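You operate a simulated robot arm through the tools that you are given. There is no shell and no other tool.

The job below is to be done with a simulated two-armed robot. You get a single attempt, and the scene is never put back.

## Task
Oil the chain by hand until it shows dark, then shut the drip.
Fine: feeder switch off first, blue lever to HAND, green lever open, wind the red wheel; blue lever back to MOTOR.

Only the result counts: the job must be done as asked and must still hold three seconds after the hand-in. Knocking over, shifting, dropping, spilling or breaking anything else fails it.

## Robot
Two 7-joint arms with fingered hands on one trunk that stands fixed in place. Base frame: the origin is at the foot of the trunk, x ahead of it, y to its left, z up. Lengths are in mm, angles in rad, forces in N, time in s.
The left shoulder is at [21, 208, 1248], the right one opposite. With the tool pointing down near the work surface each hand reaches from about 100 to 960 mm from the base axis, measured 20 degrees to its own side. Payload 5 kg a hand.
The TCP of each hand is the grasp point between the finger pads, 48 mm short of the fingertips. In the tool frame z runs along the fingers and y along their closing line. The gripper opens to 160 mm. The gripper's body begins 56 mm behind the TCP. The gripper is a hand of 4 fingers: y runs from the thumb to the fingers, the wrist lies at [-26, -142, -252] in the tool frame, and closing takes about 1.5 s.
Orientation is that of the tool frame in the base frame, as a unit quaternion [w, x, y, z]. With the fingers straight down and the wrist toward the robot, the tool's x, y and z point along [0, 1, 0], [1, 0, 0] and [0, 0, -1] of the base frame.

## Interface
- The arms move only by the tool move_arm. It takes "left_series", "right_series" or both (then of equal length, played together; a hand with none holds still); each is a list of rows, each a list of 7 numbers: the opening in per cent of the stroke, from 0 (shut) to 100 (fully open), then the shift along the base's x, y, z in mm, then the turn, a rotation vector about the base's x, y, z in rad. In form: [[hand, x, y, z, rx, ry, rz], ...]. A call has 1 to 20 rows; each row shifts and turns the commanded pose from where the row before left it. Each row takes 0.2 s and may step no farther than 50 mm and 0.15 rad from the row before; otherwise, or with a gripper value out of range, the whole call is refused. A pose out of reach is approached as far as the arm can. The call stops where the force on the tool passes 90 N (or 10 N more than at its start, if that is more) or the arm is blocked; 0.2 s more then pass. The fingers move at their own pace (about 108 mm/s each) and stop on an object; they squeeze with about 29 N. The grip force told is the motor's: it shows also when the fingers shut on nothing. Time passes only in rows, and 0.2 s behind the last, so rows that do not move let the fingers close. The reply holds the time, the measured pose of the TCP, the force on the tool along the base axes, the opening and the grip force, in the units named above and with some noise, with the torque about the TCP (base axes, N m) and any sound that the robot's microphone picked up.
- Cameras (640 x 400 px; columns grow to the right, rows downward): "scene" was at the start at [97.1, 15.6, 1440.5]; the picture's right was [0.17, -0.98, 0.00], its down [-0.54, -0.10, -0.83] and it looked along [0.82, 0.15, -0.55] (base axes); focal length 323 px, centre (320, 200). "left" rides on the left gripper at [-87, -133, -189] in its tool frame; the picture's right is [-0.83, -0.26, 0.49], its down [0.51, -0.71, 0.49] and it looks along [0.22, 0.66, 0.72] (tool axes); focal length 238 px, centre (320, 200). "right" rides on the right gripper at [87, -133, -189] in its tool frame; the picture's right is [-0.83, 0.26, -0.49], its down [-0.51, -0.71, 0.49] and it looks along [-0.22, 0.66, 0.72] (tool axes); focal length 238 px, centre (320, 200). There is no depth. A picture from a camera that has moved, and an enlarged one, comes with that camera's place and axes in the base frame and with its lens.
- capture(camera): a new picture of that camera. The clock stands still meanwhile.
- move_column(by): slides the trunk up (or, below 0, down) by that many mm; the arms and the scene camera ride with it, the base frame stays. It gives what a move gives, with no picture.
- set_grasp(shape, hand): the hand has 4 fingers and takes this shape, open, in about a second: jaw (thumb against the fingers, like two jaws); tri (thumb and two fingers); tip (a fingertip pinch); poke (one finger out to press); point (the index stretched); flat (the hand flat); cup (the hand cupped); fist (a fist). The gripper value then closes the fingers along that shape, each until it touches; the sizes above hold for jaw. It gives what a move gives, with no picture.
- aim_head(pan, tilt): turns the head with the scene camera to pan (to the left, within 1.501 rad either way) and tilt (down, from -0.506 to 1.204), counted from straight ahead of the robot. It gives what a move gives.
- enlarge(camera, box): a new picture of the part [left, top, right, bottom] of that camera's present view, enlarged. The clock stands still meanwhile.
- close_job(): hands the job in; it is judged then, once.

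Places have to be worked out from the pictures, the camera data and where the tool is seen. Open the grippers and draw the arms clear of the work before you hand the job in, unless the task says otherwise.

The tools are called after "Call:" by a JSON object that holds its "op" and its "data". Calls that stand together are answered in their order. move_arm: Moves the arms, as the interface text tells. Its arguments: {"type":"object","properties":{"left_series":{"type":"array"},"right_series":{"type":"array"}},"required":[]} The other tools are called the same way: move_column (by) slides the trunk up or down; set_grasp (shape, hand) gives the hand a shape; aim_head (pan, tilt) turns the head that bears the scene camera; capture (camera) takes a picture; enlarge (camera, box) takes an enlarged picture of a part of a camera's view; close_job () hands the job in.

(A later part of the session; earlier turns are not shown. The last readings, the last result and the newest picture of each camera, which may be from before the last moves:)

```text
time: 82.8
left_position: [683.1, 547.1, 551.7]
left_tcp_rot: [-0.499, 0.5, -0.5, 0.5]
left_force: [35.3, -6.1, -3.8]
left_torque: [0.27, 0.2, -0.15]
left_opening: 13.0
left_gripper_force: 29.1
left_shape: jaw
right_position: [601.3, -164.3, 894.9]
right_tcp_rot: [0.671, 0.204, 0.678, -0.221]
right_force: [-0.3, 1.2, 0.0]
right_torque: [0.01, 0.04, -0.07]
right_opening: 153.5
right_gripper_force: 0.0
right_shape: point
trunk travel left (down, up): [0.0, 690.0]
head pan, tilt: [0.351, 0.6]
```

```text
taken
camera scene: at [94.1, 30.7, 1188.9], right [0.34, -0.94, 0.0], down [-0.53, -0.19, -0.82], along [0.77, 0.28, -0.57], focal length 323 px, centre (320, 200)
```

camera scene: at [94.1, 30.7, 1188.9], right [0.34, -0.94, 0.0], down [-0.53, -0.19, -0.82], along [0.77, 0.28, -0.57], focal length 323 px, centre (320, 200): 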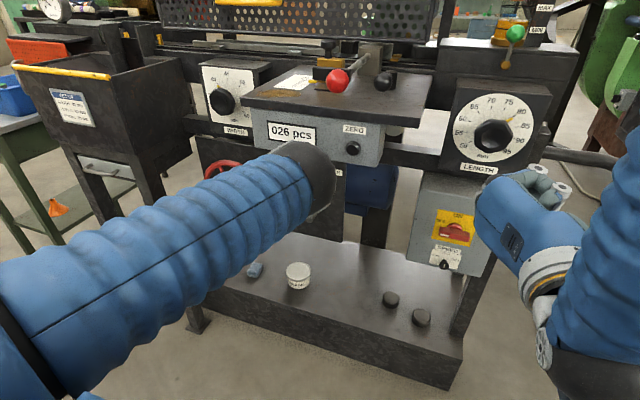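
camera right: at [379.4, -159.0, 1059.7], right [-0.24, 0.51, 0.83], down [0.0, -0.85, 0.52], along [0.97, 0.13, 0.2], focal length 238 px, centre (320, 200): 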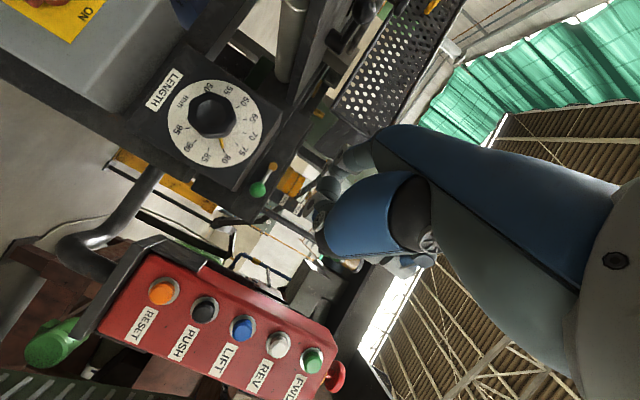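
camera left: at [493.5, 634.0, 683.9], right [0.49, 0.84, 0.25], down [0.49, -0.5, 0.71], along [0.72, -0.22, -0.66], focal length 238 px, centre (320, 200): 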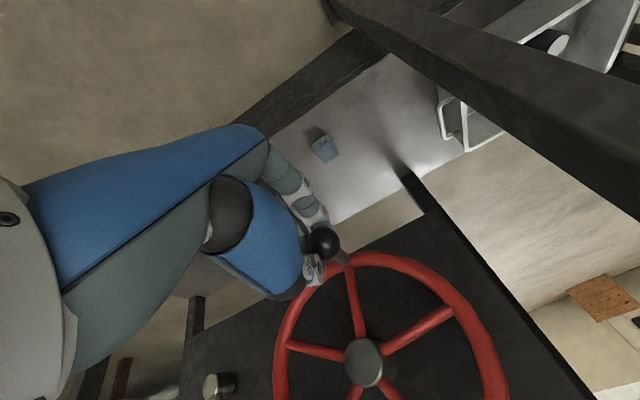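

The wheel follows; the grip is wedged behind the ball, pulling 35 N forward, so I let the hand creep 4 mm forward while completing the turn.

Call:
{"op": "move_arm", "data": {"left_series": [[0, 2, 31.8, 7.6, 0, 0, 0], [0, 2, 27.8, 17.1, 0, 0, 0], [0, 0, 21.2, 24.9, 0, 0, 0], [0, 0, 12.5, 30.1, 0, 0, 0], [0, 0, 2.6, 32.6, 0, 0, 0], [0, 0, -7.6, 31.8, 0, 0, 0], [0, 0, -17.1, 27.8, 0, 0, 0], [0, 0, -24.9, 21.2, 0, 0, 0], [0, 0, -30.1, 12.5, 0, 0, 0], [0, 0, -32.6, 2.6, 0, 0, 0]]}}

Call:
{"op": "capture", "data": {"camera": "left"}}

Call:
{"op": "capture", "data": {"camera": "scene"}}

```text
time: 85.0
left_position: [686.0, 532.3, 765.4]
left_tcp_rot: [0.502, -0.5, 0.498, -0.5]
left_force: [-0.3, 0.1, -1.5]
left_torque: [0.03, -0.09, -0.04]
left_opening: 14.7
left_gripper_force: 29.1
left_shape: jaw
right_position: [599.7, -166.5, 898.0]
right_tcp_rot: [0.671, 0.203, 0.678, -0.222]
right_force: [-0.1, 0.0, 0.1]
right_torque: [0.0, 0.0, 0.05]
right_opening: 153.7
right_gripper_force: 0.0
right_shape: point
trunk travel left (down, up): [0.0, 690.0]
head pan, tilt: [0.351, 0.6]
```

```text
taken
camera left: at [495.2, 617.4, 897.5], right [0.48, 0.84, 0.26], down [0.49, -0.5, 0.71], along [0.73, -0.22, -0.65], focal length 238 px, centre (320, 200)
```

left: 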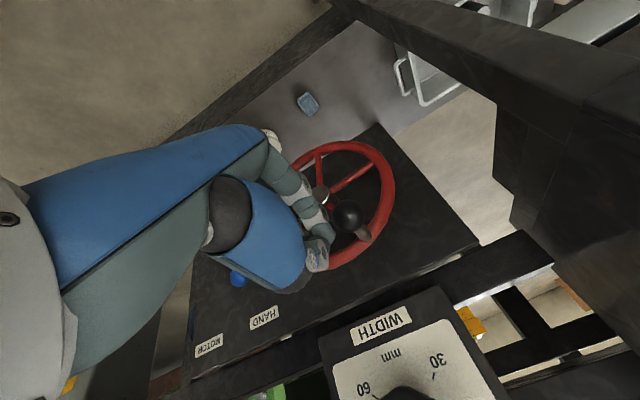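

```text
taken
camera scene: at [91.7, 31.1, 1189.7], right [0.34, -0.94, 0.0], down [-0.53, -0.2, -0.83], along [0.77, 0.28, -0.56], focal length 323 px, centre (320, 200)
```

scene: 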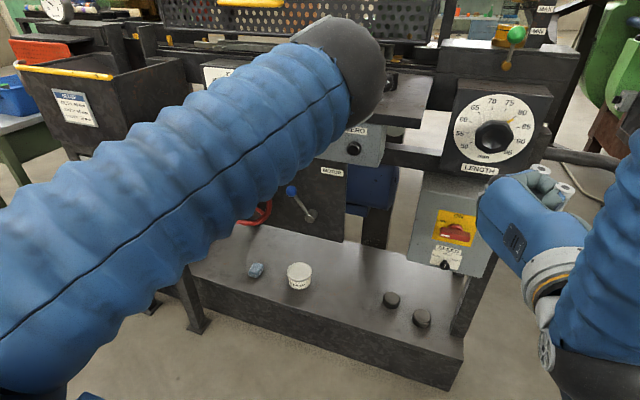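

The ball slipped out near the top of the circle: it now sits at about (701, 580, 750) while the hand went on. Friction alone won't do, so I pull back and switch the left hand to point, to push the handle round with the side of the index.

Call:
{"op": "move_arm", "data": {"left_series": [[0, -40, 0, 0, 0, 0, 0], [0, -45, -5, 10, 0, 0, 0], [0, -20, -10, 10, 0, 0, 0]]}}

Call:
{"op": "set_grasp", "data": {"hand": "left", "shape": "point"}}

Call:
{"op": "move_arm", "data": {"left_series": [[100, 0, 0, 0, 0, -0.111, 0], [100, 0, 0, 0, 0, -0.111, 0], [100, 0, 0, 0, 0, -0.111, 0], [100, 0, 0, 0, 0, 0, 0]]}}

Call:
{"op": "capture", "data": {"camera": "left"}}

Call:
{"op": "capture", "data": {"camera": "scene"}}

```text
time: 85.8
left_position: [582.1, 514.4, 782.8]
left_tcp_rot: [-0.499, 0.501, -0.5, 0.501]
left_force: [-0.2, 0.2, 0.0]
left_torque: [0.01, -0.04, 0.0]
left_opening: 14.5
left_gripper_force: 28.7
left_shape: jaw
right_position: [599.0, -166.3, 896.2]
right_tcp_rot: [0.671, 0.205, 0.677, -0.221]
right_force: [-0.5, 0.3, 0.2]
right_torque: [0.01, -0.03, -0.03]
right_opening: 153.7
right_gripper_force: 0.0
right_shape: point
trunk travel left (down, up): [0.0, 690.0]
head pan, tilt: [0.351, 0.6]
```

```text
time: 86.7
left_position: [581.6, 516.0, 782.6]
left_tcp_rot: [-0.5, 0.501, -0.499, 0.5]
left_force: [0.3, -0.6, -0.3]
left_torque: [-0.03, 0.0, -0.01]
left_opening: 153.4
left_gripper_force: 0.1
left_shape: point
right_position: [600.5, -165.8, 897.3]
right_tcp_rot: [0.671, 0.203, 0.678, -0.221]
right_force: [-0.7, 0.5, -0.9]
right_torque: [0.01, -0.02, -0.01]
right_opening: 153.4
right_gripper_force: 0.0
right_shape: point
trunk travel left (down, up): [0.0, 690.0]
head pan, tilt: [0.351, 0.6]
```

```text
time: 87.7
left_position: [582.0, 514.0, 782.0]
left_tcp_rot: [-0.576, 0.41, -0.409, 0.577]
left_force: [-0.6, 0.2, -0.8]
left_torque: [0.02, -0.03, 0.01]
left_opening: 153.6
left_gripper_force: 0.0
left_shape: point
right_position: [600.5, -165.8, 896.3]
right_tcp_rot: [0.672, 0.203, 0.677, -0.221]
right_force: [0.1, -0.2, -0.6]
right_torque: [-0.01, -0.02, -0.01]
right_opening: 153.6
right_gripper_force: 0.0
right_shape: point
trunk travel left (down, up): [0.0, 690.0]
head pan, tilt: [0.351, 0.6]
```

```text
taken
camera left: at [358.3, 601.9, 844.9], right [0.38, 0.84, 0.4], down [0.23, -0.5, 0.83], along [0.9, -0.22, -0.38], focal length 238 px, centre (320, 200)
```

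left: 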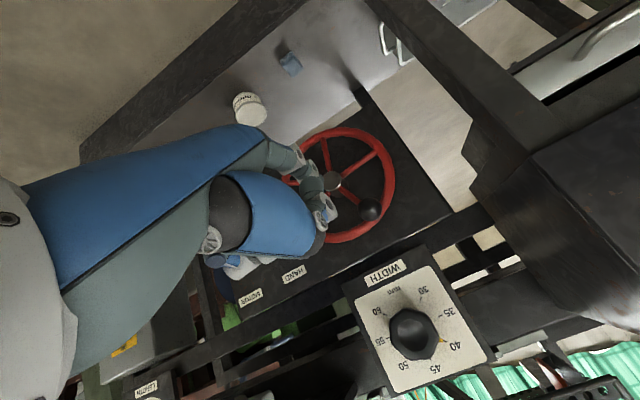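

```text
taken
camera scene: at [92.4, 30.6, 1189.1], right [0.34, -0.94, 0.0], down [-0.53, -0.19, -0.82], along [0.77, 0.28, -0.57], focal length 323 px, centre (320, 200)
```

scene: 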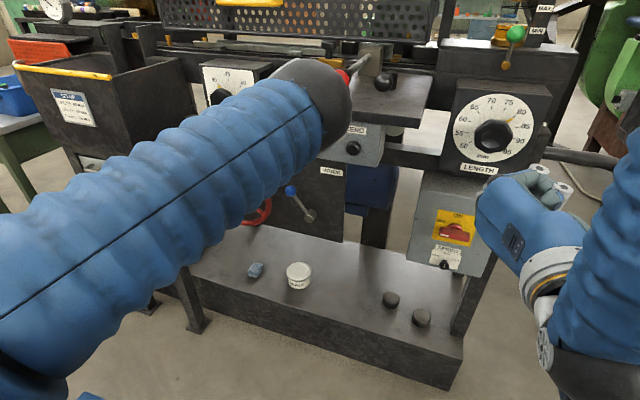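

I enlarge the wrist view to see where the index tip and the ball are.

Call:
{"op": "enlarge", "data": {"camera": "left", "box": [230, 110, 430, 250]}}

Call:
{"op": "enlarge", "data": {"camera": "scene", "box": [470, 10, 560, 80]}}

```text
2.86 times, centred on (330, 180) of left
camera zoom: at [358.3, 601.9, 844.9], right [0.38, 0.84, 0.4], down [0.23, -0.5, 0.83], along [0.9, -0.22, -0.38], focal length 681 px, centre (291, 257)
```

zoom: 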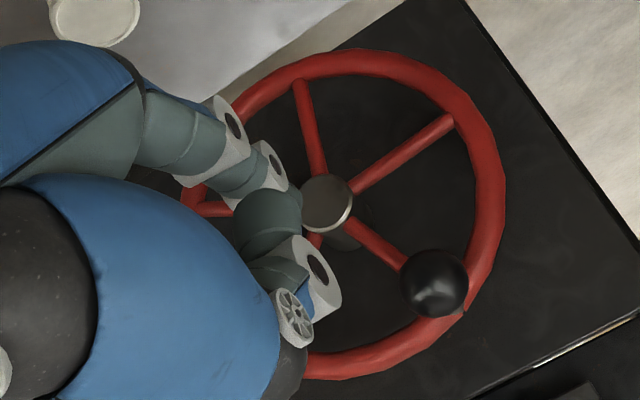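

```text
5.71 times, centred on (515, 45) of scene
camera zoom: at [92.4, 30.6, 1189.1], right [0.34, -0.94, 0.0], down [-0.53, -0.19, -0.82], along [0.77, 0.28, -0.57], focal length 1844 px, centre (-794, 1086)
```

zoom: 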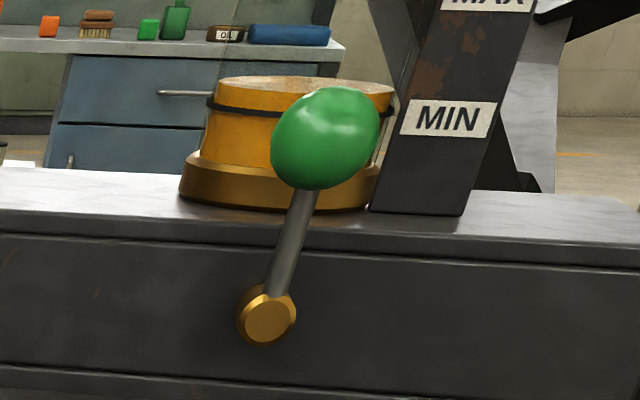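

The green lever is steady open. The index axis runs at TCP + (24, -89) in (y, z) with its tip 64 mm ahead; the ball is at (701, 579, 750). I set the finger behind the handle on its circle and then push it round clockwise a quarter turn.

Call:
{"op": "move_arm", "data": {"left_series": [[100, 0, 39, 16, 0, 0, 0], [100, 0, 39, 17, 0, 0, 0], [100, 28, 0, 0, 0, 0, 0], [100, 28, 0, 0, 0, 0, 0], [100, 27, 0, 0, 0, 0, 0], [100, 0, 0, 0, 0, 0, 0]]}}

Call:
{"op": "enlarge", "data": {"camera": "left", "box": [230, 110, 430, 250]}}

```text
time: 89.1
left_position: [665.1, 593.9, 814.9]
left_tcp_rot: [0.576, -0.411, 0.409, -0.576]
left_force: [0.4, 0.0, -0.2]
left_torque: [0.01, 0.05, 0.01]
left_opening: 153.6
left_gripper_force: 0.0
left_shape: point
right_position: [599.6, -164.8, 896.5]
right_tcp_rot: [0.672, 0.203, 0.677, -0.221]
right_force: [0.5, 0.2, -0.5]
right_torque: [0.03, 0.01, -0.02]
right_opening: 153.8
right_gripper_force: 0.1
right_shape: point
trunk travel left (down, up): [0.0, 690.0]
head pan, tilt: [0.351, 0.6]
```

```text
2.86 times, centred on (330, 180) of left
camera zoom: at [441.7, 680.1, 877.7], right [0.38, 0.83, 0.4], down [0.23, -0.5, 0.83], along [0.9, -0.22, -0.38], focal length 681 px, centre (291, 257)
```

zoom: 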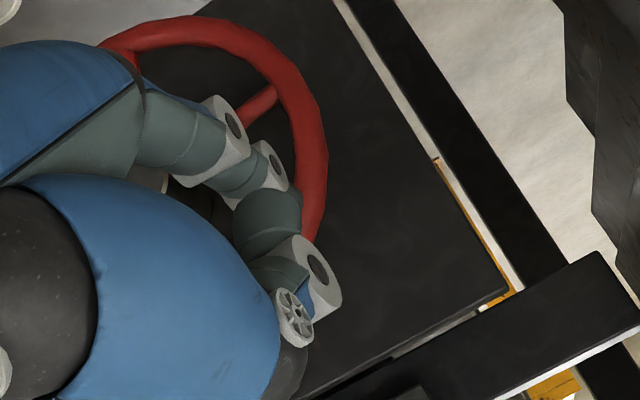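

The finger is in place behind the handle. I push the first quarter and check.

Call:
{"op": "move_arm", "data": {"left_series": [[100, 0, -24.8, 20.5, 0, 0, 0], [100, 0, -30.0, 11.9, 0, 0, 0], [100, 0, -32.2, 1.9, 0, 0, 0], [100, 0, -31.2, -8.0, 0, 0, 0], [100, 0, -27.1, -17.4, 0, 0, 0]]}}

Call:
{"op": "enlarge", "data": {"camera": "left", "box": [190, 100, 450, 280]}}

Call:
{"op": "capture", "data": {"camera": "scene"}}

```text
time: 90.3
left_position: [665.7, 446.0, 823.9]
left_tcp_rot: [-0.575, 0.409, -0.41, 0.578]
left_force: [-0.5, 0.1, 2.3]
left_torque: [0.08, -0.08, 0.01]
left_opening: 153.2
left_gripper_force: 0.1
left_shape: point
right_position: [599.7, -166.8, 897.3]
right_tcp_rot: [0.672, 0.203, 0.677, -0.222]
right_force: [-0.2, 0.7, 0.9]
right_torque: [-0.01, 0.0, 0.0]
right_opening: 153.5
right_gripper_force: 0.0
right_shape: point
trunk travel left (down, up): [0.0, 690.0]
head pan, tilt: [0.351, 0.6]
```

```text
2.22 times, centred on (320, 190) of left
camera zoom: at [443.5, 533.0, 887.5], right [0.38, 0.83, 0.4], down [0.23, -0.51, 0.83], along [0.9, -0.22, -0.38], focal length 530 px, centre (320, 222)
```

zoom: 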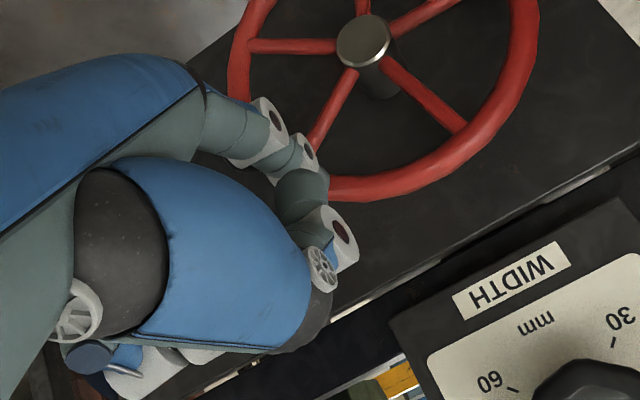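

```text
taken
camera scene: at [92.6, 30.0, 1189.1], right [0.34, -0.94, 0.0], down [-0.53, -0.19, -0.82], along [0.77, 0.28, -0.57], focal length 323 px, centre (320, 200)
```

scene: 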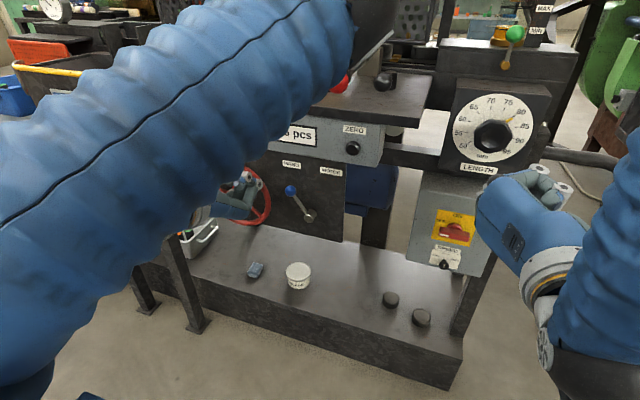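

Contact holds with only about 2 N, and the wheel turns. I complete the revolution with the remaining three quarters.

Call:
{"op": "move_arm", "data": {"left_series": [[100, 0, -20.5, -24.8, 0, 0, 0], [100, 0, -11.9, -30.0, 0, 0, 0], [100, 0, -1.9, -32.2, 0, 0, 0], [100, 0, 8.0, -31.2, 0, 0, 0], [100, 0, 17.4, -27.1, 0, 0, 0], [100, 0, 24.8, -20.5, 0, 0, 0], [100, 0, 30.0, -11.9, 0, 0, 0], [100, 0, 32.2, -1.9, 0, 0, 0], [100, 0, 31.2, 8.0, 0, 0, 0], [100, 0, 27.1, 17.4, 0, 0, 0], [100, 0, 20.5, 24.8, 0, 0, 0], [100, 0, 11.9, 30.0, 0, 0, 0], [100, 0, 1.9, 32.2, 0, 0, 0], [100, 0, -8.0, 31.2, 0, 0, 0], [100, 0, -17.4, 27.1, 0, 0, 0]]}}

Call:
{"op": "enlarge", "data": {"camera": "left", "box": [190, 100, 450, 280]}}

Call:
{"op": "capture", "data": {"camera": "scene"}}

```text
time: 93.5
left_position: [665.0, 592.9, 812.3]
left_tcp_rot: [-0.572, 0.413, -0.411, 0.577]
left_force: [4.8, -23.0, -23.1]
left_torque: [-2.7, 0.39, -1.0]
left_opening: 0.0
left_gripper_force: 0.0
left_shape: point
right_position: [601.1, -166.0, 896.2]
right_tcp_rot: [0.671, 0.203, 0.678, -0.221]
right_force: [0.1, 0.1, 0.1]
right_torque: [-0.01, -0.02, 0.01]
right_opening: 153.3
right_gripper_force: 0.1
right_shape: point
trunk travel left (down, up): [0.0, 690.0]
head pan, tilt: [0.351, 0.6]
```

```text
2.22 times, centred on (320, 190) of left
camera zoom: at [443.1, 680.0, 876.3], right [0.38, 0.84, 0.4], down [0.24, -0.5, 0.83], along [0.89, -0.22, -0.39], focal length 530 px, centre (320, 222)
```

zoom: 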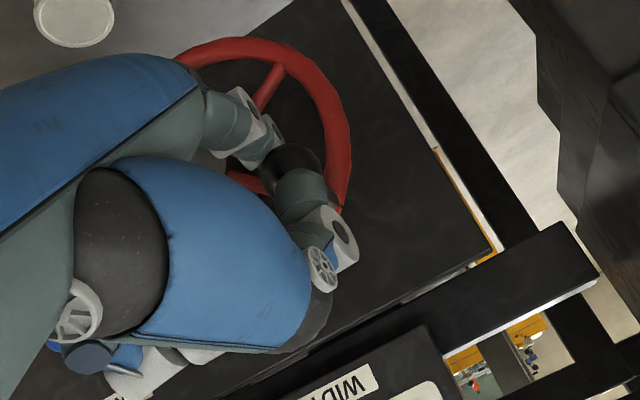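

```text
taken
camera scene: at [94.1, 30.6, 1188.8], right [0.34, -0.94, 0.0], down [-0.53, -0.19, -0.82], along [0.77, 0.28, -0.57], focal length 323 px, centre (320, 200)
```

scene: 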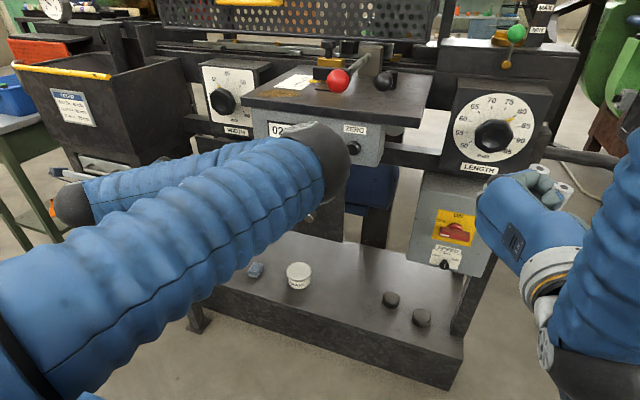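

A full revolution is done, though the load rose to about 32 N at the end. I look at the visible parts of the machine for the chain's colour and the oil.

Call:
{"op": "enlarge", "data": {"camera": "scene", "box": [400, 0, 560, 90]}}

Call:
{"op": "enlarge", "data": {"camera": "scene", "box": [60, 10, 260, 80]}}

```text
4.00 times, centred on (480, 45) of scene
camera zoom: at [94.1, 30.6, 1188.8], right [0.34, -0.94, 0.0], down [-0.53, -0.19, -0.82], along [0.77, 0.28, -0.57], focal length 1290 px, centre (-320, 820)
```

zoom: 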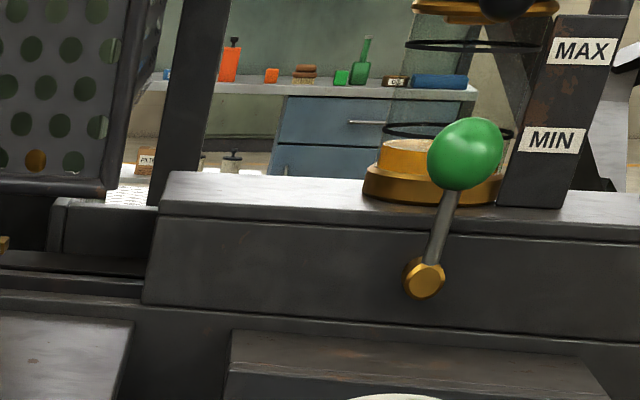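

```text
3.20 times, centred on (160, 45) of scene
camera zoom: at [94.1, 30.6, 1188.8], right [0.34, -0.94, 0.0], down [-0.53, -0.19, -0.82], along [0.77, 0.28, -0.57], focal length 1032 px, centre (832, 696)
```

zoom: 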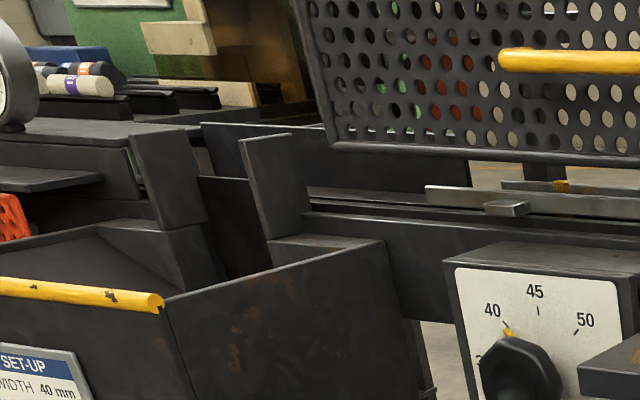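

The oil has fallen from mid-glass to just under MIN, so I must not dawdle with the drip open. I keep winding with the left hand while the right hand rises toward the green lever to be ready to shut it.

Call:
{"op": "move_arm", "data": {"left_series": [[100, 0, -24.8, 20.5, 0, 0, 0], [100, 0, -30.0, 11.9, 0, 0, 0], [100, 0, -32.2, 1.9, 0, 0, 0], [100, 0, -31.2, -8.0, 0, 0, 0], [100, 0, -27.1, -17.4, 0, 0, 0]], "right_series": [[100, 0, 8, 46, 0, 0, 0], [100, 0, 8, 46, 0, 0, 0], [100, 0, 8, 46, 0, 0, 0], [100, 0, 8, 46, 0, 0, 0], [100, 0, 7, 46, 0, 0, 0]]}}

Call:
{"op": "enlarge", "data": {"camera": "left", "box": [190, 100, 450, 280]}}

Call:
{"op": "enlarge", "data": {"camera": "scene", "box": [400, 0, 560, 90]}}

```text
time: 94.7
left_position: [663.9, 450.1, 822.0]
left_tcp_rot: [0.577, -0.413, 0.409, -0.574]
left_force: [-17.1, 15.6, -15.8]
left_torque: [1.02, 2.5, 1.01]
left_opening: 0.0
left_gripper_force: 0.0
left_shape: point
right_position: [598.8, -126.1, 1127.5]
right_tcp_rot: [0.671, 0.203, 0.678, -0.222]
right_force: [0.6, 0.8, -0.7]
right_torque: [-0.06, -0.08, -0.05]
right_opening: 153.6
right_gripper_force: 0.1
right_shape: point
trunk travel left (down, up): [0.0, 690.0]
head pan, tilt: [0.351, 0.6]
```

```text
2.22 times, centred on (320, 190) of left
camera zoom: at [440.8, 535.3, 886.3], right [0.37, 0.84, 0.4], down [0.24, -0.5, 0.83], along [0.9, -0.22, -0.39], focal length 530 px, centre (320, 222)
```

zoom: 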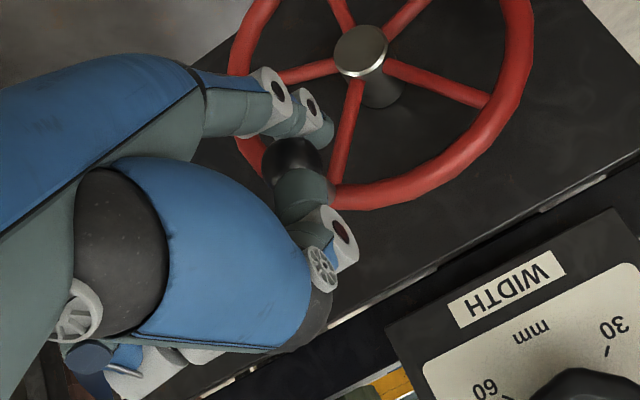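

```text
4.00 times, centred on (480, 45) of scene
camera zoom: at [92.2, 32.3, 1188.9], right [0.34, -0.94, 0.0], down [-0.53, -0.2, -0.82], along [0.77, 0.28, -0.57], focal length 1290 px, centre (-320, 820)
```

zoom: 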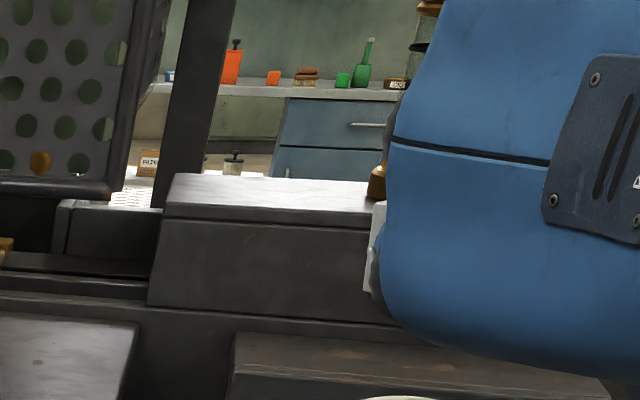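

The ball is now caged between index and middle finger, and the wheel follows the hand exactly. I wind on through the other three quarters while the right index goes forward to the left side of the green ball.

Call:
{"op": "move_arm", "data": {"left_series": [[100, -1, -20.5, -24.8, 0, 0, 0], [100, -1, -11.9, -30.0, 0, 0, 0], [100, -1, -1.9, -32.2, 0, 0, 0], [100, -1, 8.0, -31.2, 0, 0, 0], [100, 0, 17.4, -27.1, 0, 0, 0], [100, 0, 24.8, -20.5, 0, 0, 0], [100, 0, 30.0, -11.9, 0, 0, 0], [100, 0, 32.2, -1.9, 0, 0, 0], [100, 0, 31.2, 8.0, 0, 0, 0], [100, 0, 27.1, 17.4, 0, 0, 0], [100, 0, 20.5, 24.8, 0, 0, 0], [100, 0, 11.9, 30.0, 0, 0, 0], [100, 0, 1.9, 32.2, 0, 0, 0], [100, 0, -8.0, 31.2, 0, 0, 0], [100, 0, -17.4, 27.1, 0, 0, 0]], "right_series": [[100, 39, 3, 0, 0, 0, 0], [100, 39, 3, 0, 0, 0, 0], [100, 39, 0, 0, 0, 0, 0], [100, 39, 0, 0, 0, 0, 0], [100, 39, 0, 0, 0, 0, 0], [100, 0, 0, 0, 0, 0, 0], [100, 0, 0, 0, 0, 0, 0], [100, 0, 0, 0, 0, 0, 0], [100, 0, 0, 0, 0, 0, 0], [100, 0, 0, 0, 0, 0, 0], [100, 0, 0, 0, 0, 0, 0], [100, 0, 0, 0, 0, 0, 0], [100, 0, 0, 0, 0, 0, 0], [100, 0, 0, 0, 0, 0, 0], [100, 0, 0, 0, 0, 0, 0]]}}

Call:
{"op": "enlarge", "data": {"camera": "left", "box": [190, 100, 450, 280]}}

Call:
{"op": "capture", "data": {"camera": "scene"}}

Call:
{"op": "enlarge", "data": {"camera": "right", "box": [220, 90, 440, 250]}}

```text
time: 97.9
left_position: [661.0, 592.6, 816.9]
left_tcp_rot: [-0.575, 0.412, -0.41, 0.576]
left_force: [-0.3, 0.2, -0.1]
left_torque: [0.01, -0.01, 0.02]
left_opening: 0.0
left_gripper_force: 0.0
left_shape: point
right_position: [794.8, -123.0, 1127.1]
right_tcp_rot: [0.672, 0.204, 0.677, -0.221]
right_force: [-0.3, -1.1, 0.3]
right_torque: [0.04, 0.02, 0.08]
right_opening: 0.0
right_gripper_force: 0.1
right_shape: point
trunk travel left (down, up): [0.0, 690.0]
head pan, tilt: [0.351, 0.6]
```

```text
2.22 times, centred on (320, 190) of left
camera zoom: at [437.1, 678.8, 878.5], right [0.38, 0.84, 0.4], down [0.23, -0.5, 0.83], along [0.9, -0.22, -0.38], focal length 530 px, centre (320, 222)
```

zoom: 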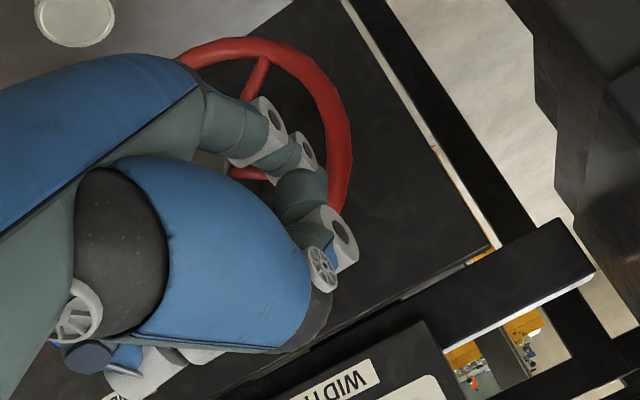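

```text
taken
camera scene: at [92.2, 30.1, 1189.1], right [0.34, -0.94, 0.0], down [-0.53, -0.19, -0.83], along [0.77, 0.28, -0.57], focal length 323 px, centre (320, 200)
```

scene: 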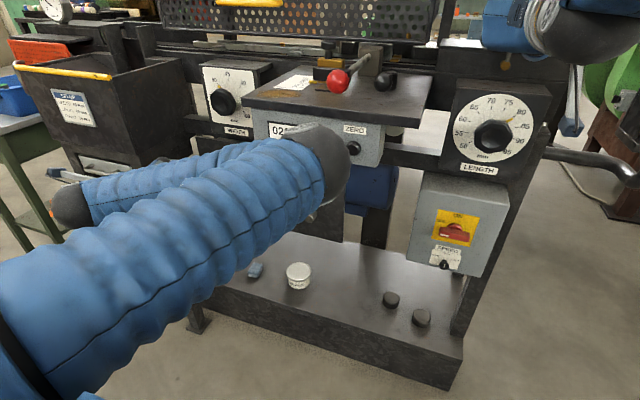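

```text
2.50 times, centred on (330, 170) of right
camera zoom: at [563.0, -126.3, 1043.9], right [-0.24, 0.51, 0.83], down [0.0, -0.85, 0.52], along [0.97, 0.13, 0.2], focal length 596 px, centre (295, 275)
```

zoom: 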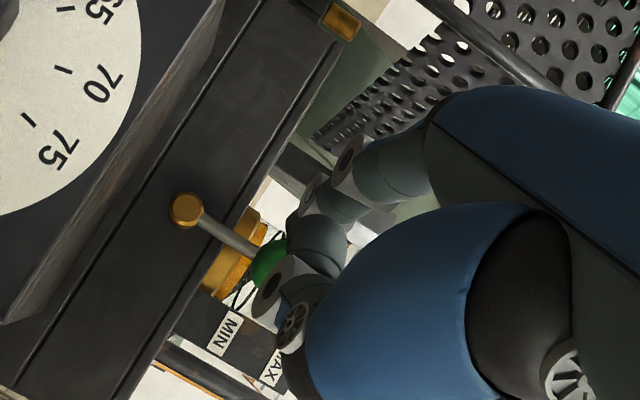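

The left hand shows no load now, so the ball may have slipped free again. Before deciding on the drip, I look for the chain by the golden lug that shows at the edge of the right camera's view, and check the oil.

Call:
{"op": "enlarge", "data": {"camera": "right", "box": [300, 60, 400, 120]}}

Call:
{"op": "capture", "data": {"camera": "right"}}

Call:
{"op": "enlarge", "data": {"camera": "right", "box": [240, 170, 340, 250]}}

```text
6.40 times, centred on (350, 90) of right
camera zoom: at [563.0, -126.3, 1043.9], right [-0.24, 0.51, 0.83], down [0.0, -0.85, 0.52], along [0.97, 0.13, 0.2], focal length 1525 px, centre (128, 904)
```

zoom: 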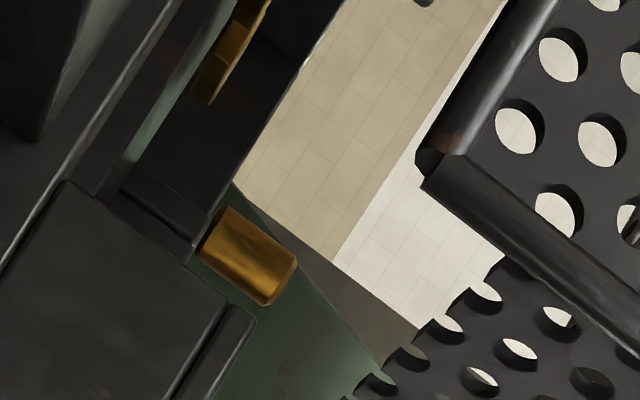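

```text
taken
camera right: at [563.0, -126.3, 1043.9], right [-0.24, 0.51, 0.83], down [0.0, -0.85, 0.52], along [0.97, 0.13, 0.2], focal length 238 px, centre (320, 200)
```

right: 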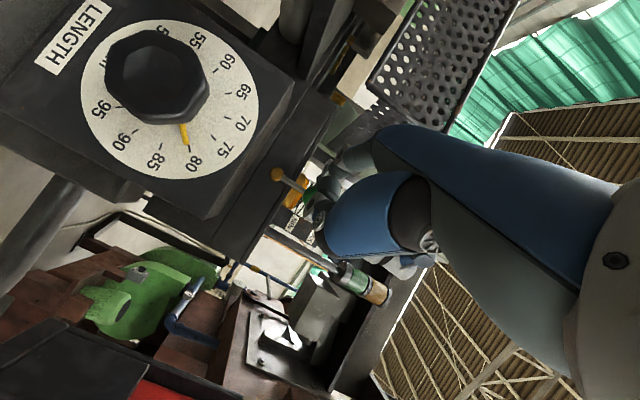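

```text
5.00 times, centred on (290, 210) of right
camera zoom: at [563.0, -126.3, 1043.9], right [-0.24, 0.51, 0.83], down [0.0, -0.85, 0.52], along [0.97, 0.13, 0.2], focal length 1192 px, centre (470, 150)
```

zoom: 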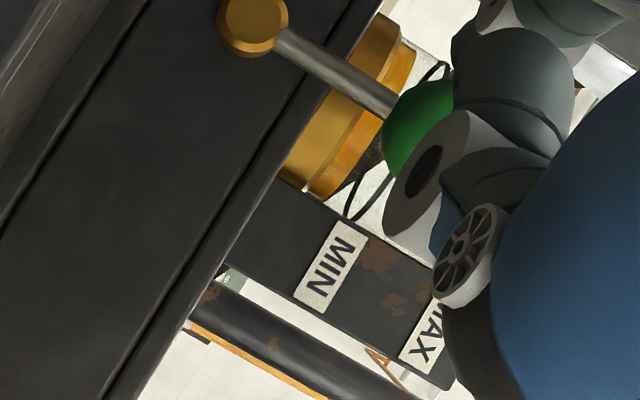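

The oil is near MIN, so I shut the drip now and then inspect the chain. The right index goes 6 mm deeper and pushes the green rod over to the right and down on its arc.

Call:
{"op": "move_arm", "data": {"right_series": [[100, 6, -8.5, -15.7, 0, 0, 0], [100, 0, -14.7, 0.3, 0, 0, 0], [100, 0, -14.0, -2.3, 0, 0, 0], [100, 0, -12.6, -5.3, 0, 0, 0], [100, 0, -10.0, -8.8, 0, 0, 0], [100, 0, -6.9, -9.5, 0, 0, 0], [100, 0, -3.3, -8.1, 0, 0, 0]]}}

Call:
{"op": "enlarge", "data": {"camera": "right", "box": [220, 90, 440, 250]}}

Call:
{"op": "capture", "data": {"camera": "scene"}}

```text
time: 99.5
left_position: [658.5, 592.8, 815.9]
left_tcp_rot: [-0.576, 0.411, -0.408, 0.577]
left_force: [-0.5, 0.2, 0.1]
left_torque: [0.02, 0.05, -0.01]
left_opening: 0.0
left_gripper_force: 0.0
left_shape: point
right_position: [799.6, -189.7, 1083.6]
right_tcp_rot: [0.675, 0.205, 0.674, -0.219]
right_force: [0.3, 7.5, 27.7]
right_torque: [2.23, -2.93, 0.72]
right_opening: 153.6
right_gripper_force: 0.0
right_shape: point
trunk travel left (down, up): [0.0, 690.0]
head pan, tilt: [0.351, 0.6]
```

```text
2.50 times, centred on (330, 170) of right
camera zoom: at [568.7, -193.6, 997.9], right [-0.25, 0.51, 0.83], down [0.0, -0.85, 0.52], along [0.97, 0.13, 0.21], focal length 596 px, centre (295, 275)
```

zoom: 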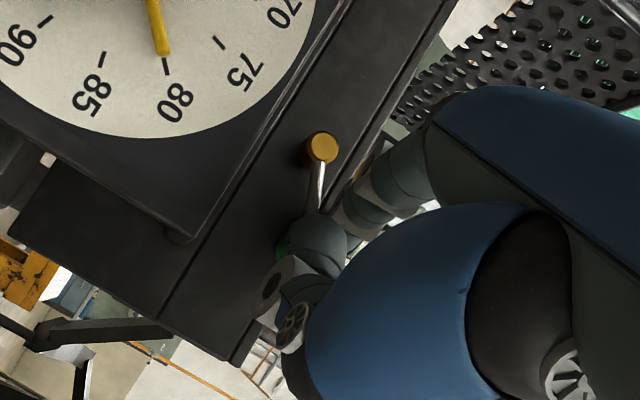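

```text
taken
camera scene: at [90.5, 31.4, 1189.5], right [0.34, -0.94, 0.0], down [-0.53, -0.2, -0.83], along [0.78, 0.28, -0.56], focal length 323 px, centre (320, 200)
```

scene: 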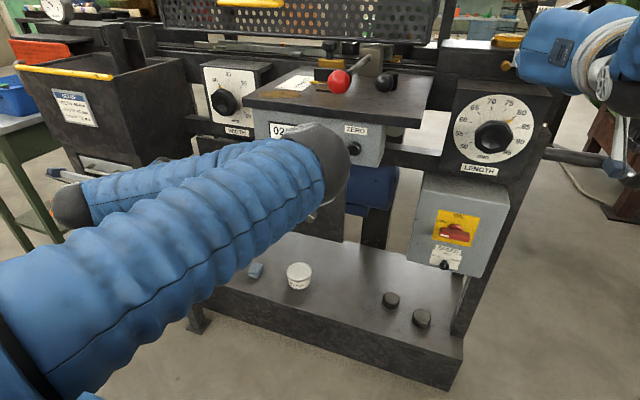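

The finger presses with 28 N and stops; the rod looks nearly level. I lift off and back away to see where the green lever really stands.

Call:
{"op": "move_arm", "data": {"right_series": [[100, 0, 0, 12, 0, 0, 0], [100, -35, 0, 10, 0, 0, 0], [100, -45, 0, 0, 0, 0, 0], [100, -45, 0, 0, 0, 0, 0]]}}

Call:
{"op": "enlarge", "data": {"camera": "right", "box": [180, 100, 400, 250]}}

Call:
{"op": "enlarge", "data": {"camera": "scene", "box": [440, 0, 560, 90]}}

```text
time: 100.5
left_position: [658.1, 591.8, 816.0]
left_tcp_rot: [-0.576, 0.41, -0.41, 0.576]
left_force: [-0.5, 1.0, -0.5]
left_torque: [0.05, -0.09, -0.2]
left_opening: 0.0
left_gripper_force: 0.0
left_shape: point
right_position: [676.5, -192.3, 1101.9]
right_tcp_rot: [0.673, 0.203, 0.675, -0.222]
right_force: [2.4, -6.6, 8.7]
right_torque: [0.64, 0.89, 0.69]
right_opening: 153.6
right_gripper_force: 0.1
right_shape: point
trunk travel left (down, up): [0.0, 690.0]
head pan, tilt: [0.351, 0.6]
```

```text
2.67 times, centred on (290, 175) of right
camera zoom: at [444.0, -195.4, 1016.8], right [-0.24, 0.51, 0.82], down [0.0, -0.85, 0.53], along [0.97, 0.13, 0.21], focal length 636 px, centre (400, 267)
```

zoom: 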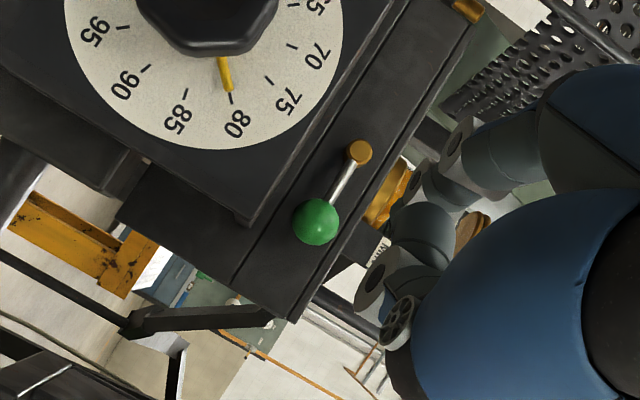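

```text
4.44 times, centred on (500, 45) of scene
camera zoom: at [91.9, 29.3, 1189.3], right [0.34, -0.94, 0.0], down [-0.53, -0.19, -0.83], along [0.77, 0.28, -0.56], focal length 1434 px, centre (-480, 889)
```

zoom: 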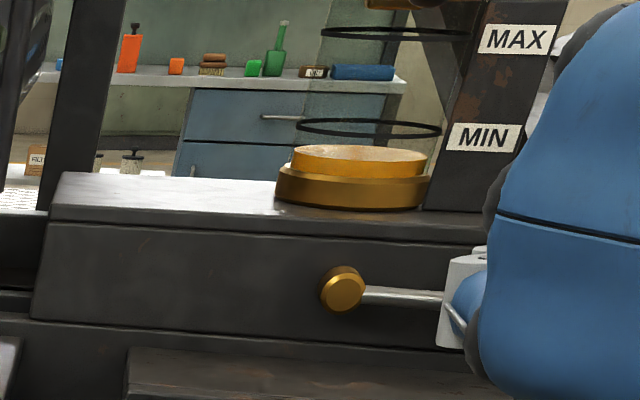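

The green lever is level again, so the drip is shut. The right hand reads an 9 N touch, so I look around it and check that it is not against the pendant.

Call:
{"op": "aim_head", "data": {"pan": -0.25, "tilt": 0.45}}

Call:
{"op": "capture", "data": {"camera": "scene"}}

Call:
{"op": "capture", "data": {"camera": "right"}}

```text
time: 101.5
left_position: [660.8, 593.3, 815.1]
left_tcp_rot: [-0.575, 0.411, -0.409, 0.577]
left_force: [-0.1, 0.7, 0.2]
left_torque: [0.0, -0.04, 0.01]
left_opening: 0.0
left_gripper_force: 0.0
left_shape: point
right_position: [677.5, -188.1, 1098.5]
right_tcp_rot: [0.673, 0.198, 0.676, -0.226]
right_force: [0.0, 1.0, 0.2]
right_torque: [-0.01, 0.0, -0.01]
right_opening: 153.4
right_gripper_force: 0.1
right_shape: point
trunk travel left (down, up): [0.0, 690.0]
head pan, tilt: [-0.25, 0.45]
```

```text
taken
camera scene: at [98.5, -22.4, 1202.6], right [-0.25, -0.97, 0.0], down [-0.42, 0.11, -0.9], along [0.87, -0.22, -0.44], focal length 323 px, centre (320, 200)
```

scene: 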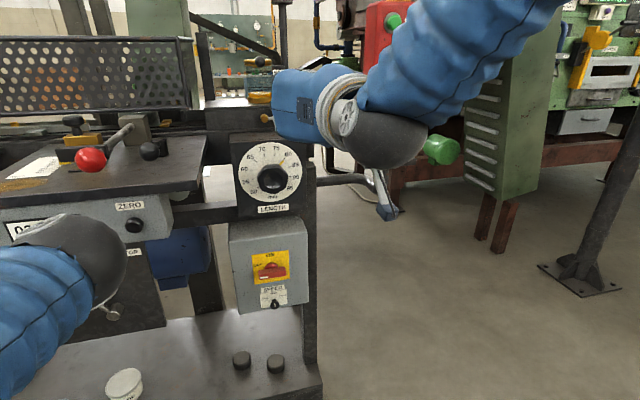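

```text
taken
camera right: at [444.3, -193.2, 1014.6], right [-0.24, 0.52, 0.82], down [0.01, -0.84, 0.54], along [0.97, 0.13, 0.2], focal length 238 px, centre (320, 200)
```

right: 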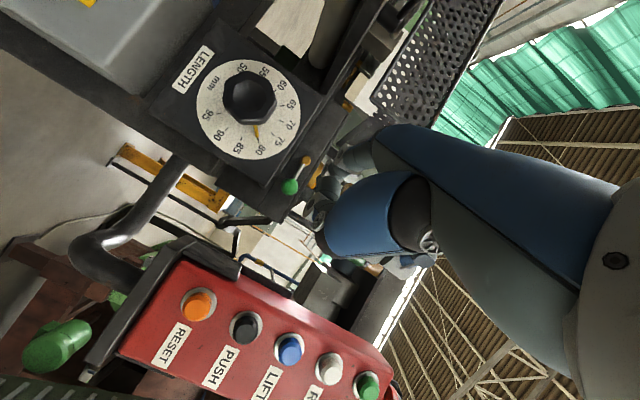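

All forces are zero again and nothing looks disturbed. With the drip shut I can take time: I draw both hands back and raise the trunk to inspect the chain from above.

Call:
{"op": "move_arm", "data": {"left_series": [[100, -40, 0, 0, 0, 0, 0], [100, -40, 0, 0, 0, 0, 0], [100, -30, -5, 0, 0, 0, 0], [100, 0, 0, 0, 0, 0, 0]], "right_series": [[100, -30, 25, 0, 0, 0, 0], [100, -30, 25, 0, 0, 0, 0], [100, -20, 10, 0, 0, 0, 0], [100, 0, 0, 0, 0, 0, 0]]}}

Call:
{"op": "move_column", "data": {"by": 390}}

Call:
{"op": "move_column", "data": {"by": 300}}

Call:
{"op": "aim_head", "data": {"pan": 0.1, "tilt": 0.75}}

Call:
{"op": "capture", "data": {"camera": "scene"}}

Call:
{"op": "enlarge", "data": {"camera": "scene", "box": [305, 180, 353, 230]}}

Call:
{"op": "enlarge", "data": {"camera": "scene", "box": [90, 150, 190, 220]}}

```text
time: 102.5
left_position: [550.7, 587.6, 814.2]
left_tcp_rot: [-0.574, 0.411, -0.411, 0.577]
left_force: [0.8, 0.3, -0.2]
left_torque: [0.01, -0.03, 0.02]
left_opening: 153.6
left_gripper_force: 0.0
left_shape: point
right_position: [596.0, -131.4, 1099.8]
right_tcp_rot: [0.671, 0.204, 0.677, -0.222]
right_force: [-0.2, -1.1, 0.6]
right_torque: [-0.01, 0.0, -0.03]
right_opening: 0.2
right_gripper_force: 0.1
right_shape: point
trunk travel left (down, up): [0.0, 690.0]
head pan, tilt: [-0.25, 0.45]
```

```text
time: 106.2
left_position: [550.0, 589.5, 1205.7]
left_tcp_rot: [-0.575, 0.41, -0.41, 0.578]
left_force: [0.0, -0.1, -0.2]
left_torque: [0.0, -0.02, -0.01]
left_opening: 153.7
left_gripper_force: 0.0
left_shape: point
right_position: [596.2, -131.5, 1489.3]
right_tcp_rot: [0.671, 0.203, 0.678, -0.221]
right_force: [-0.6, 0.0, 0.2]
right_torque: [0.01, 0.03, 0.01]
right_opening: 0.0
right_gripper_force: 0.1
right_shape: point
trunk travel left (down, up): [-390.0, 300.0]
head pan, tilt: [-0.25, 0.45]
```

```text
time: 109.2
left_position: [551.3, 587.4, 1505.7]
left_tcp_rot: [-0.575, 0.41, -0.41, 0.577]
left_force: [-0.2, 0.2, 0.3]
left_torque: [0.01, 0.0, 0.0]
left_opening: 153.6
left_gripper_force: 0.1
left_shape: point
right_position: [595.6, -130.7, 1788.6]
right_tcp_rot: [0.672, 0.204, 0.677, -0.221]
right_force: [0.0, 0.0, -0.7]
right_torque: [0.01, 0.0, 0.01]
right_opening: 0.0
right_gripper_force: 0.0
right_shape: point
trunk travel left (down, up): [-690.0, 0.0]
head pan, tilt: [-0.25, 0.45]
```

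```text
time: 110.1
left_position: [549.5, 588.4, 1504.9]
left_tcp_rot: [-0.575, 0.41, -0.41, 0.577]
left_force: [0.7, 0.3, -0.7]
left_torque: [-0.01, 0.01, -0.01]
left_opening: 153.4
left_gripper_force: 0.0
left_shape: point
right_position: [596.7, -130.5, 1789.3]
right_tcp_rot: [0.672, 0.202, 0.678, -0.221]
right_force: [0.0, 0.6, -0.6]
right_torque: [0.03, -0.02, 0.03]
right_opening: 0.1
right_gripper_force: 0.1
right_shape: point
trunk travel left (down, up): [-690.0, 0.0]
head pan, tilt: [0.099, 0.75]
```

```text
taken
camera scene: at [92.1, 8.3, 1866.2], right [0.1, -1.0, 0.0], down [-0.68, -0.07, -0.73], along [0.73, 0.07, -0.68], focal length 323 px, centre (320, 200)
```

scene: 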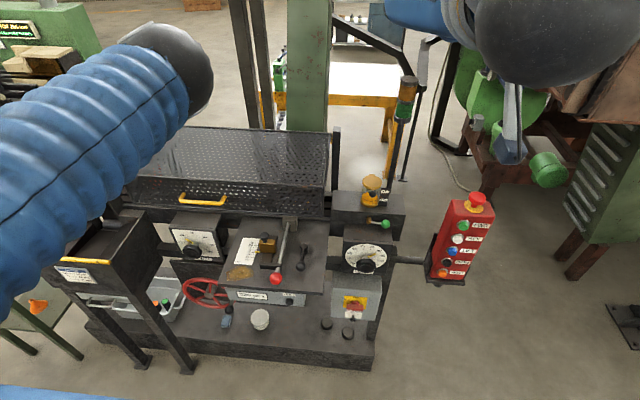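

```text
8.00 times, centred on (329, 205) of scene
camera zoom: at [92.1, 8.3, 1866.2], right [0.1, -1.0, 0.0], down [-0.68, -0.07, -0.73], along [0.73, 0.07, -0.68], focal length 2581 px, centre (248, 160)
```

zoom: 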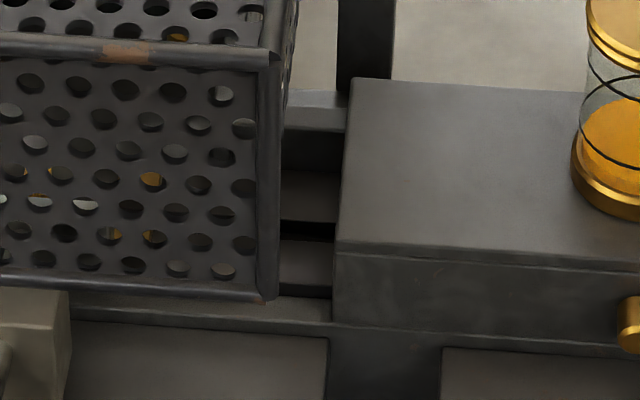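

```text
5.71 times, centred on (140, 185) of scene
camera zoom: at [92.1, 8.3, 1866.2], right [0.1, -1.0, 0.0], down [-0.68, -0.07, -0.73], along [0.73, 0.07, -0.68], focal length 1844 px, centre (1349, 286)
```

zoom: 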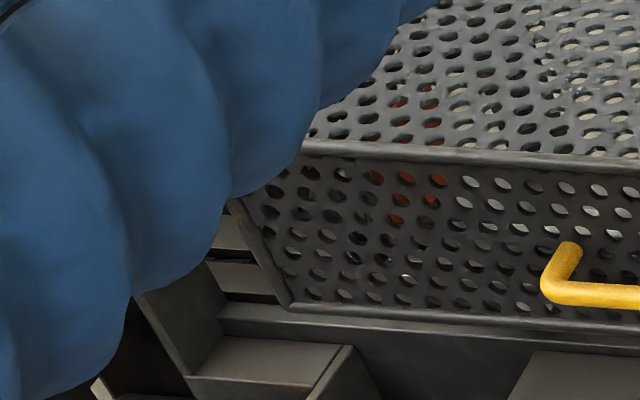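

In the same gap where the chain was rust-brown it is now black. I enlarge further, and also move the left arm aside to see the chain at the left end.

Call:
{"op": "enlarge", "data": {"camera": "scene", "box": [318, 200, 338, 220]}}

Call:
{"op": "move_arm", "data": {"left_series": [[100, -45, 0, 0, 0, 0, 0], [100, -45, 0, 0, 0, 0, 0], [100, -45, 0, 0, 0, 0, 0], [100, -45, 20, 0, 0, 0, 0], [100, -30, 30, 0, 0, 0, 0], [100, 0, 30, 0, 0, 0, 0], [100, 0, 0, 0, 0, 0, 0]]}}

Call:
{"op": "capture", "data": {"camera": "scene"}}

```text
16.00 times, centred on (328, 210) of scene
camera zoom: at [92.1, 8.3, 1866.2], right [0.1, -1.0, 0.0], down [-0.68, -0.07, -0.73], along [0.73, 0.07, -0.68], focal length 5162 px, centre (192, 40)
```

zoom: 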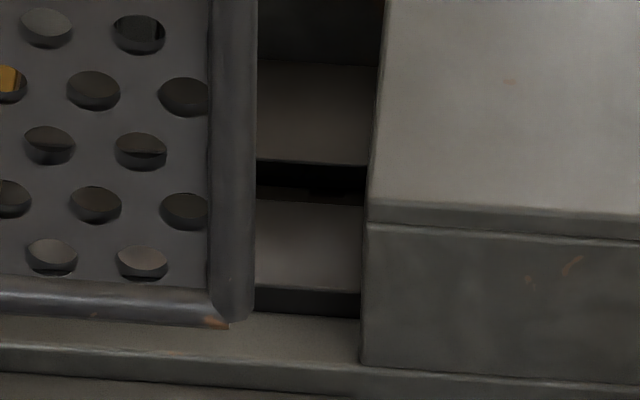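

```text
time: 111.7
left_position: [354.3, 685.5, 1506.5]
left_tcp_rot: [-0.575, 0.41, -0.41, 0.577]
left_force: [0.4, 0.4, 0.1]
left_torque: [-0.05, 0.01, 0.0]
left_opening: 0.1
left_gripper_force: 0.1
left_shape: point
left hand out of reach, approached as far as the arm can: row 3, 4, 5
right_position: [595.5, -131.0, 1789.4]
right_tcp_rot: [0.672, 0.203, 0.678, -0.22]
right_force: [-0.1, -0.2, -0.1]
right_torque: [0.0, 0.01, 0.04]
right_opening: 0.0
right_gripper_force: 0.0
right_shape: point
trunk travel left (down, up): [-690.0, 0.0]
head pan, tilt: [0.099, 0.75]
```

```text
taken
camera scene: at [92.1, 8.0, 1866.2], right [0.1, -0.99, 0.0], down [-0.68, -0.07, -0.73], along [0.73, 0.07, -0.68], focal length 323 px, centre (320, 200)
```

scene: 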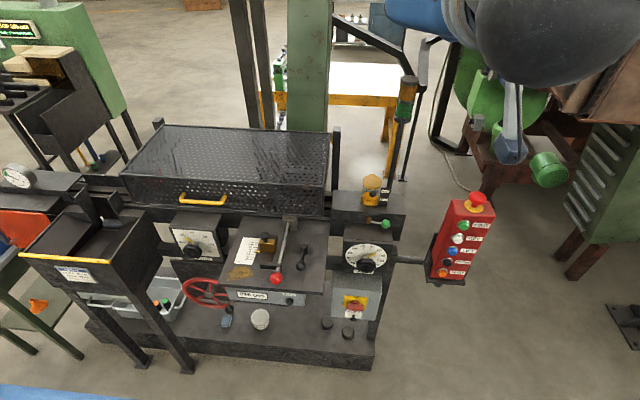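

The tower's green light went out with the feeder, as expected. I enlarge the left chain end and also the shelf with the sponge and grease pot to make sure nothing was shifted.

Call:
{"op": "enlarge", "data": {"camera": "scene", "box": [80, 170, 200, 230]}}

Call:
{"op": "enlarge", "data": {"camera": "scene", "box": [150, 265, 310, 365]}}

Call:
{"op": "enlarge", "data": {"camera": "scene", "box": [320, 165, 430, 240]}}

Call:
{"op": "enlarge", "data": {"camera": "scene", "box": [390, 180, 510, 300]}}

```text
5.33 times, centred on (140, 200) of scene
camera zoom: at [92.1, 8.0, 1866.2], right [0.1, -0.99, 0.0], down [-0.68, -0.07, -0.73], along [0.73, 0.07, -0.68], focal length 1721 px, centre (1280, 200)
```

zoom: 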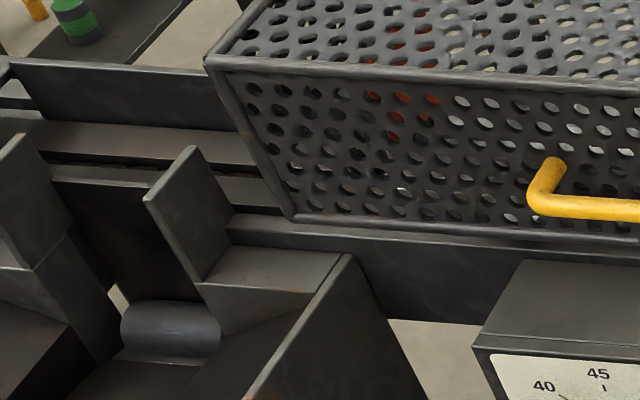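

```text
4.00 times, centred on (230, 315) of scene
camera zoom: at [92.1, 8.0, 1866.2], right [0.1, -0.99, 0.0], down [-0.68, -0.07, -0.73], along [0.73, 0.07, -0.68], focal length 1290 px, centre (680, -260)
```

zoom: 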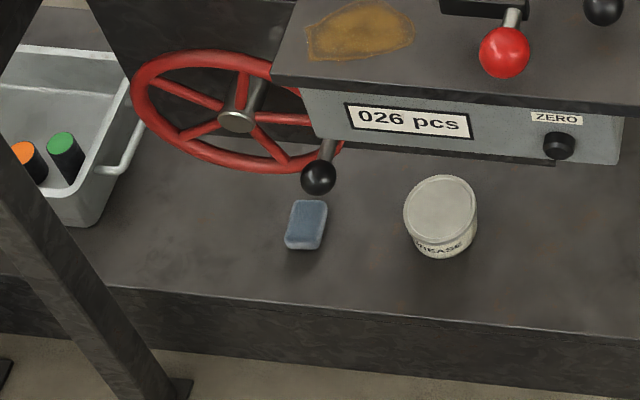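

```text
5.33 times, centred on (375, 202) of scene
camera zoom: at [92.1, 8.0, 1866.2], right [0.1, -0.99, 0.0], down [-0.68, -0.07, -0.73], along [0.73, 0.07, -0.68], focal length 1721 px, centre (27, 187)
```

zoom: 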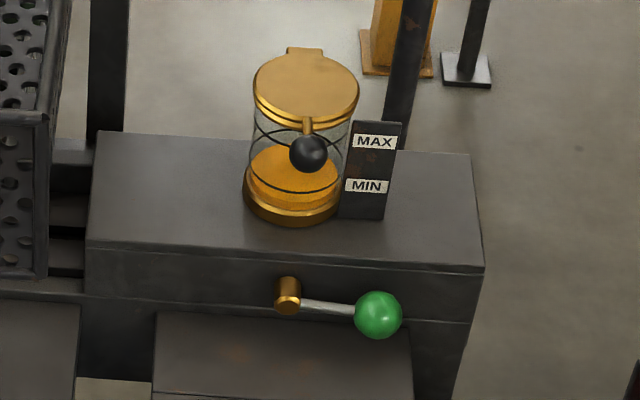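

```text
3.33 times, centred on (450, 240) of scene
camera zoom: at [92.1, 8.0, 1866.2], right [0.1, -0.99, 0.0], down [-0.68, -0.07, -0.73], along [0.73, 0.07, -0.68], focal length 1076 px, centre (-113, 67)
```

zoom: 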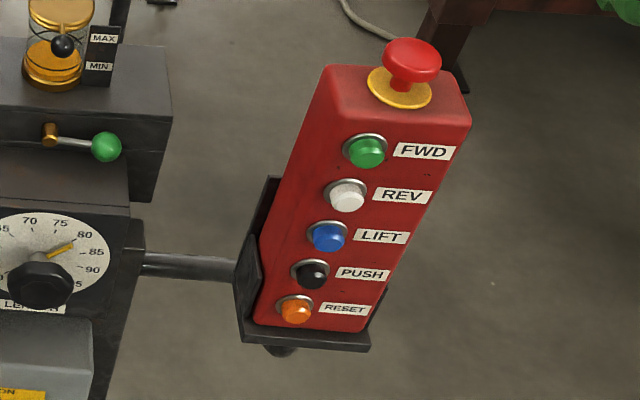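

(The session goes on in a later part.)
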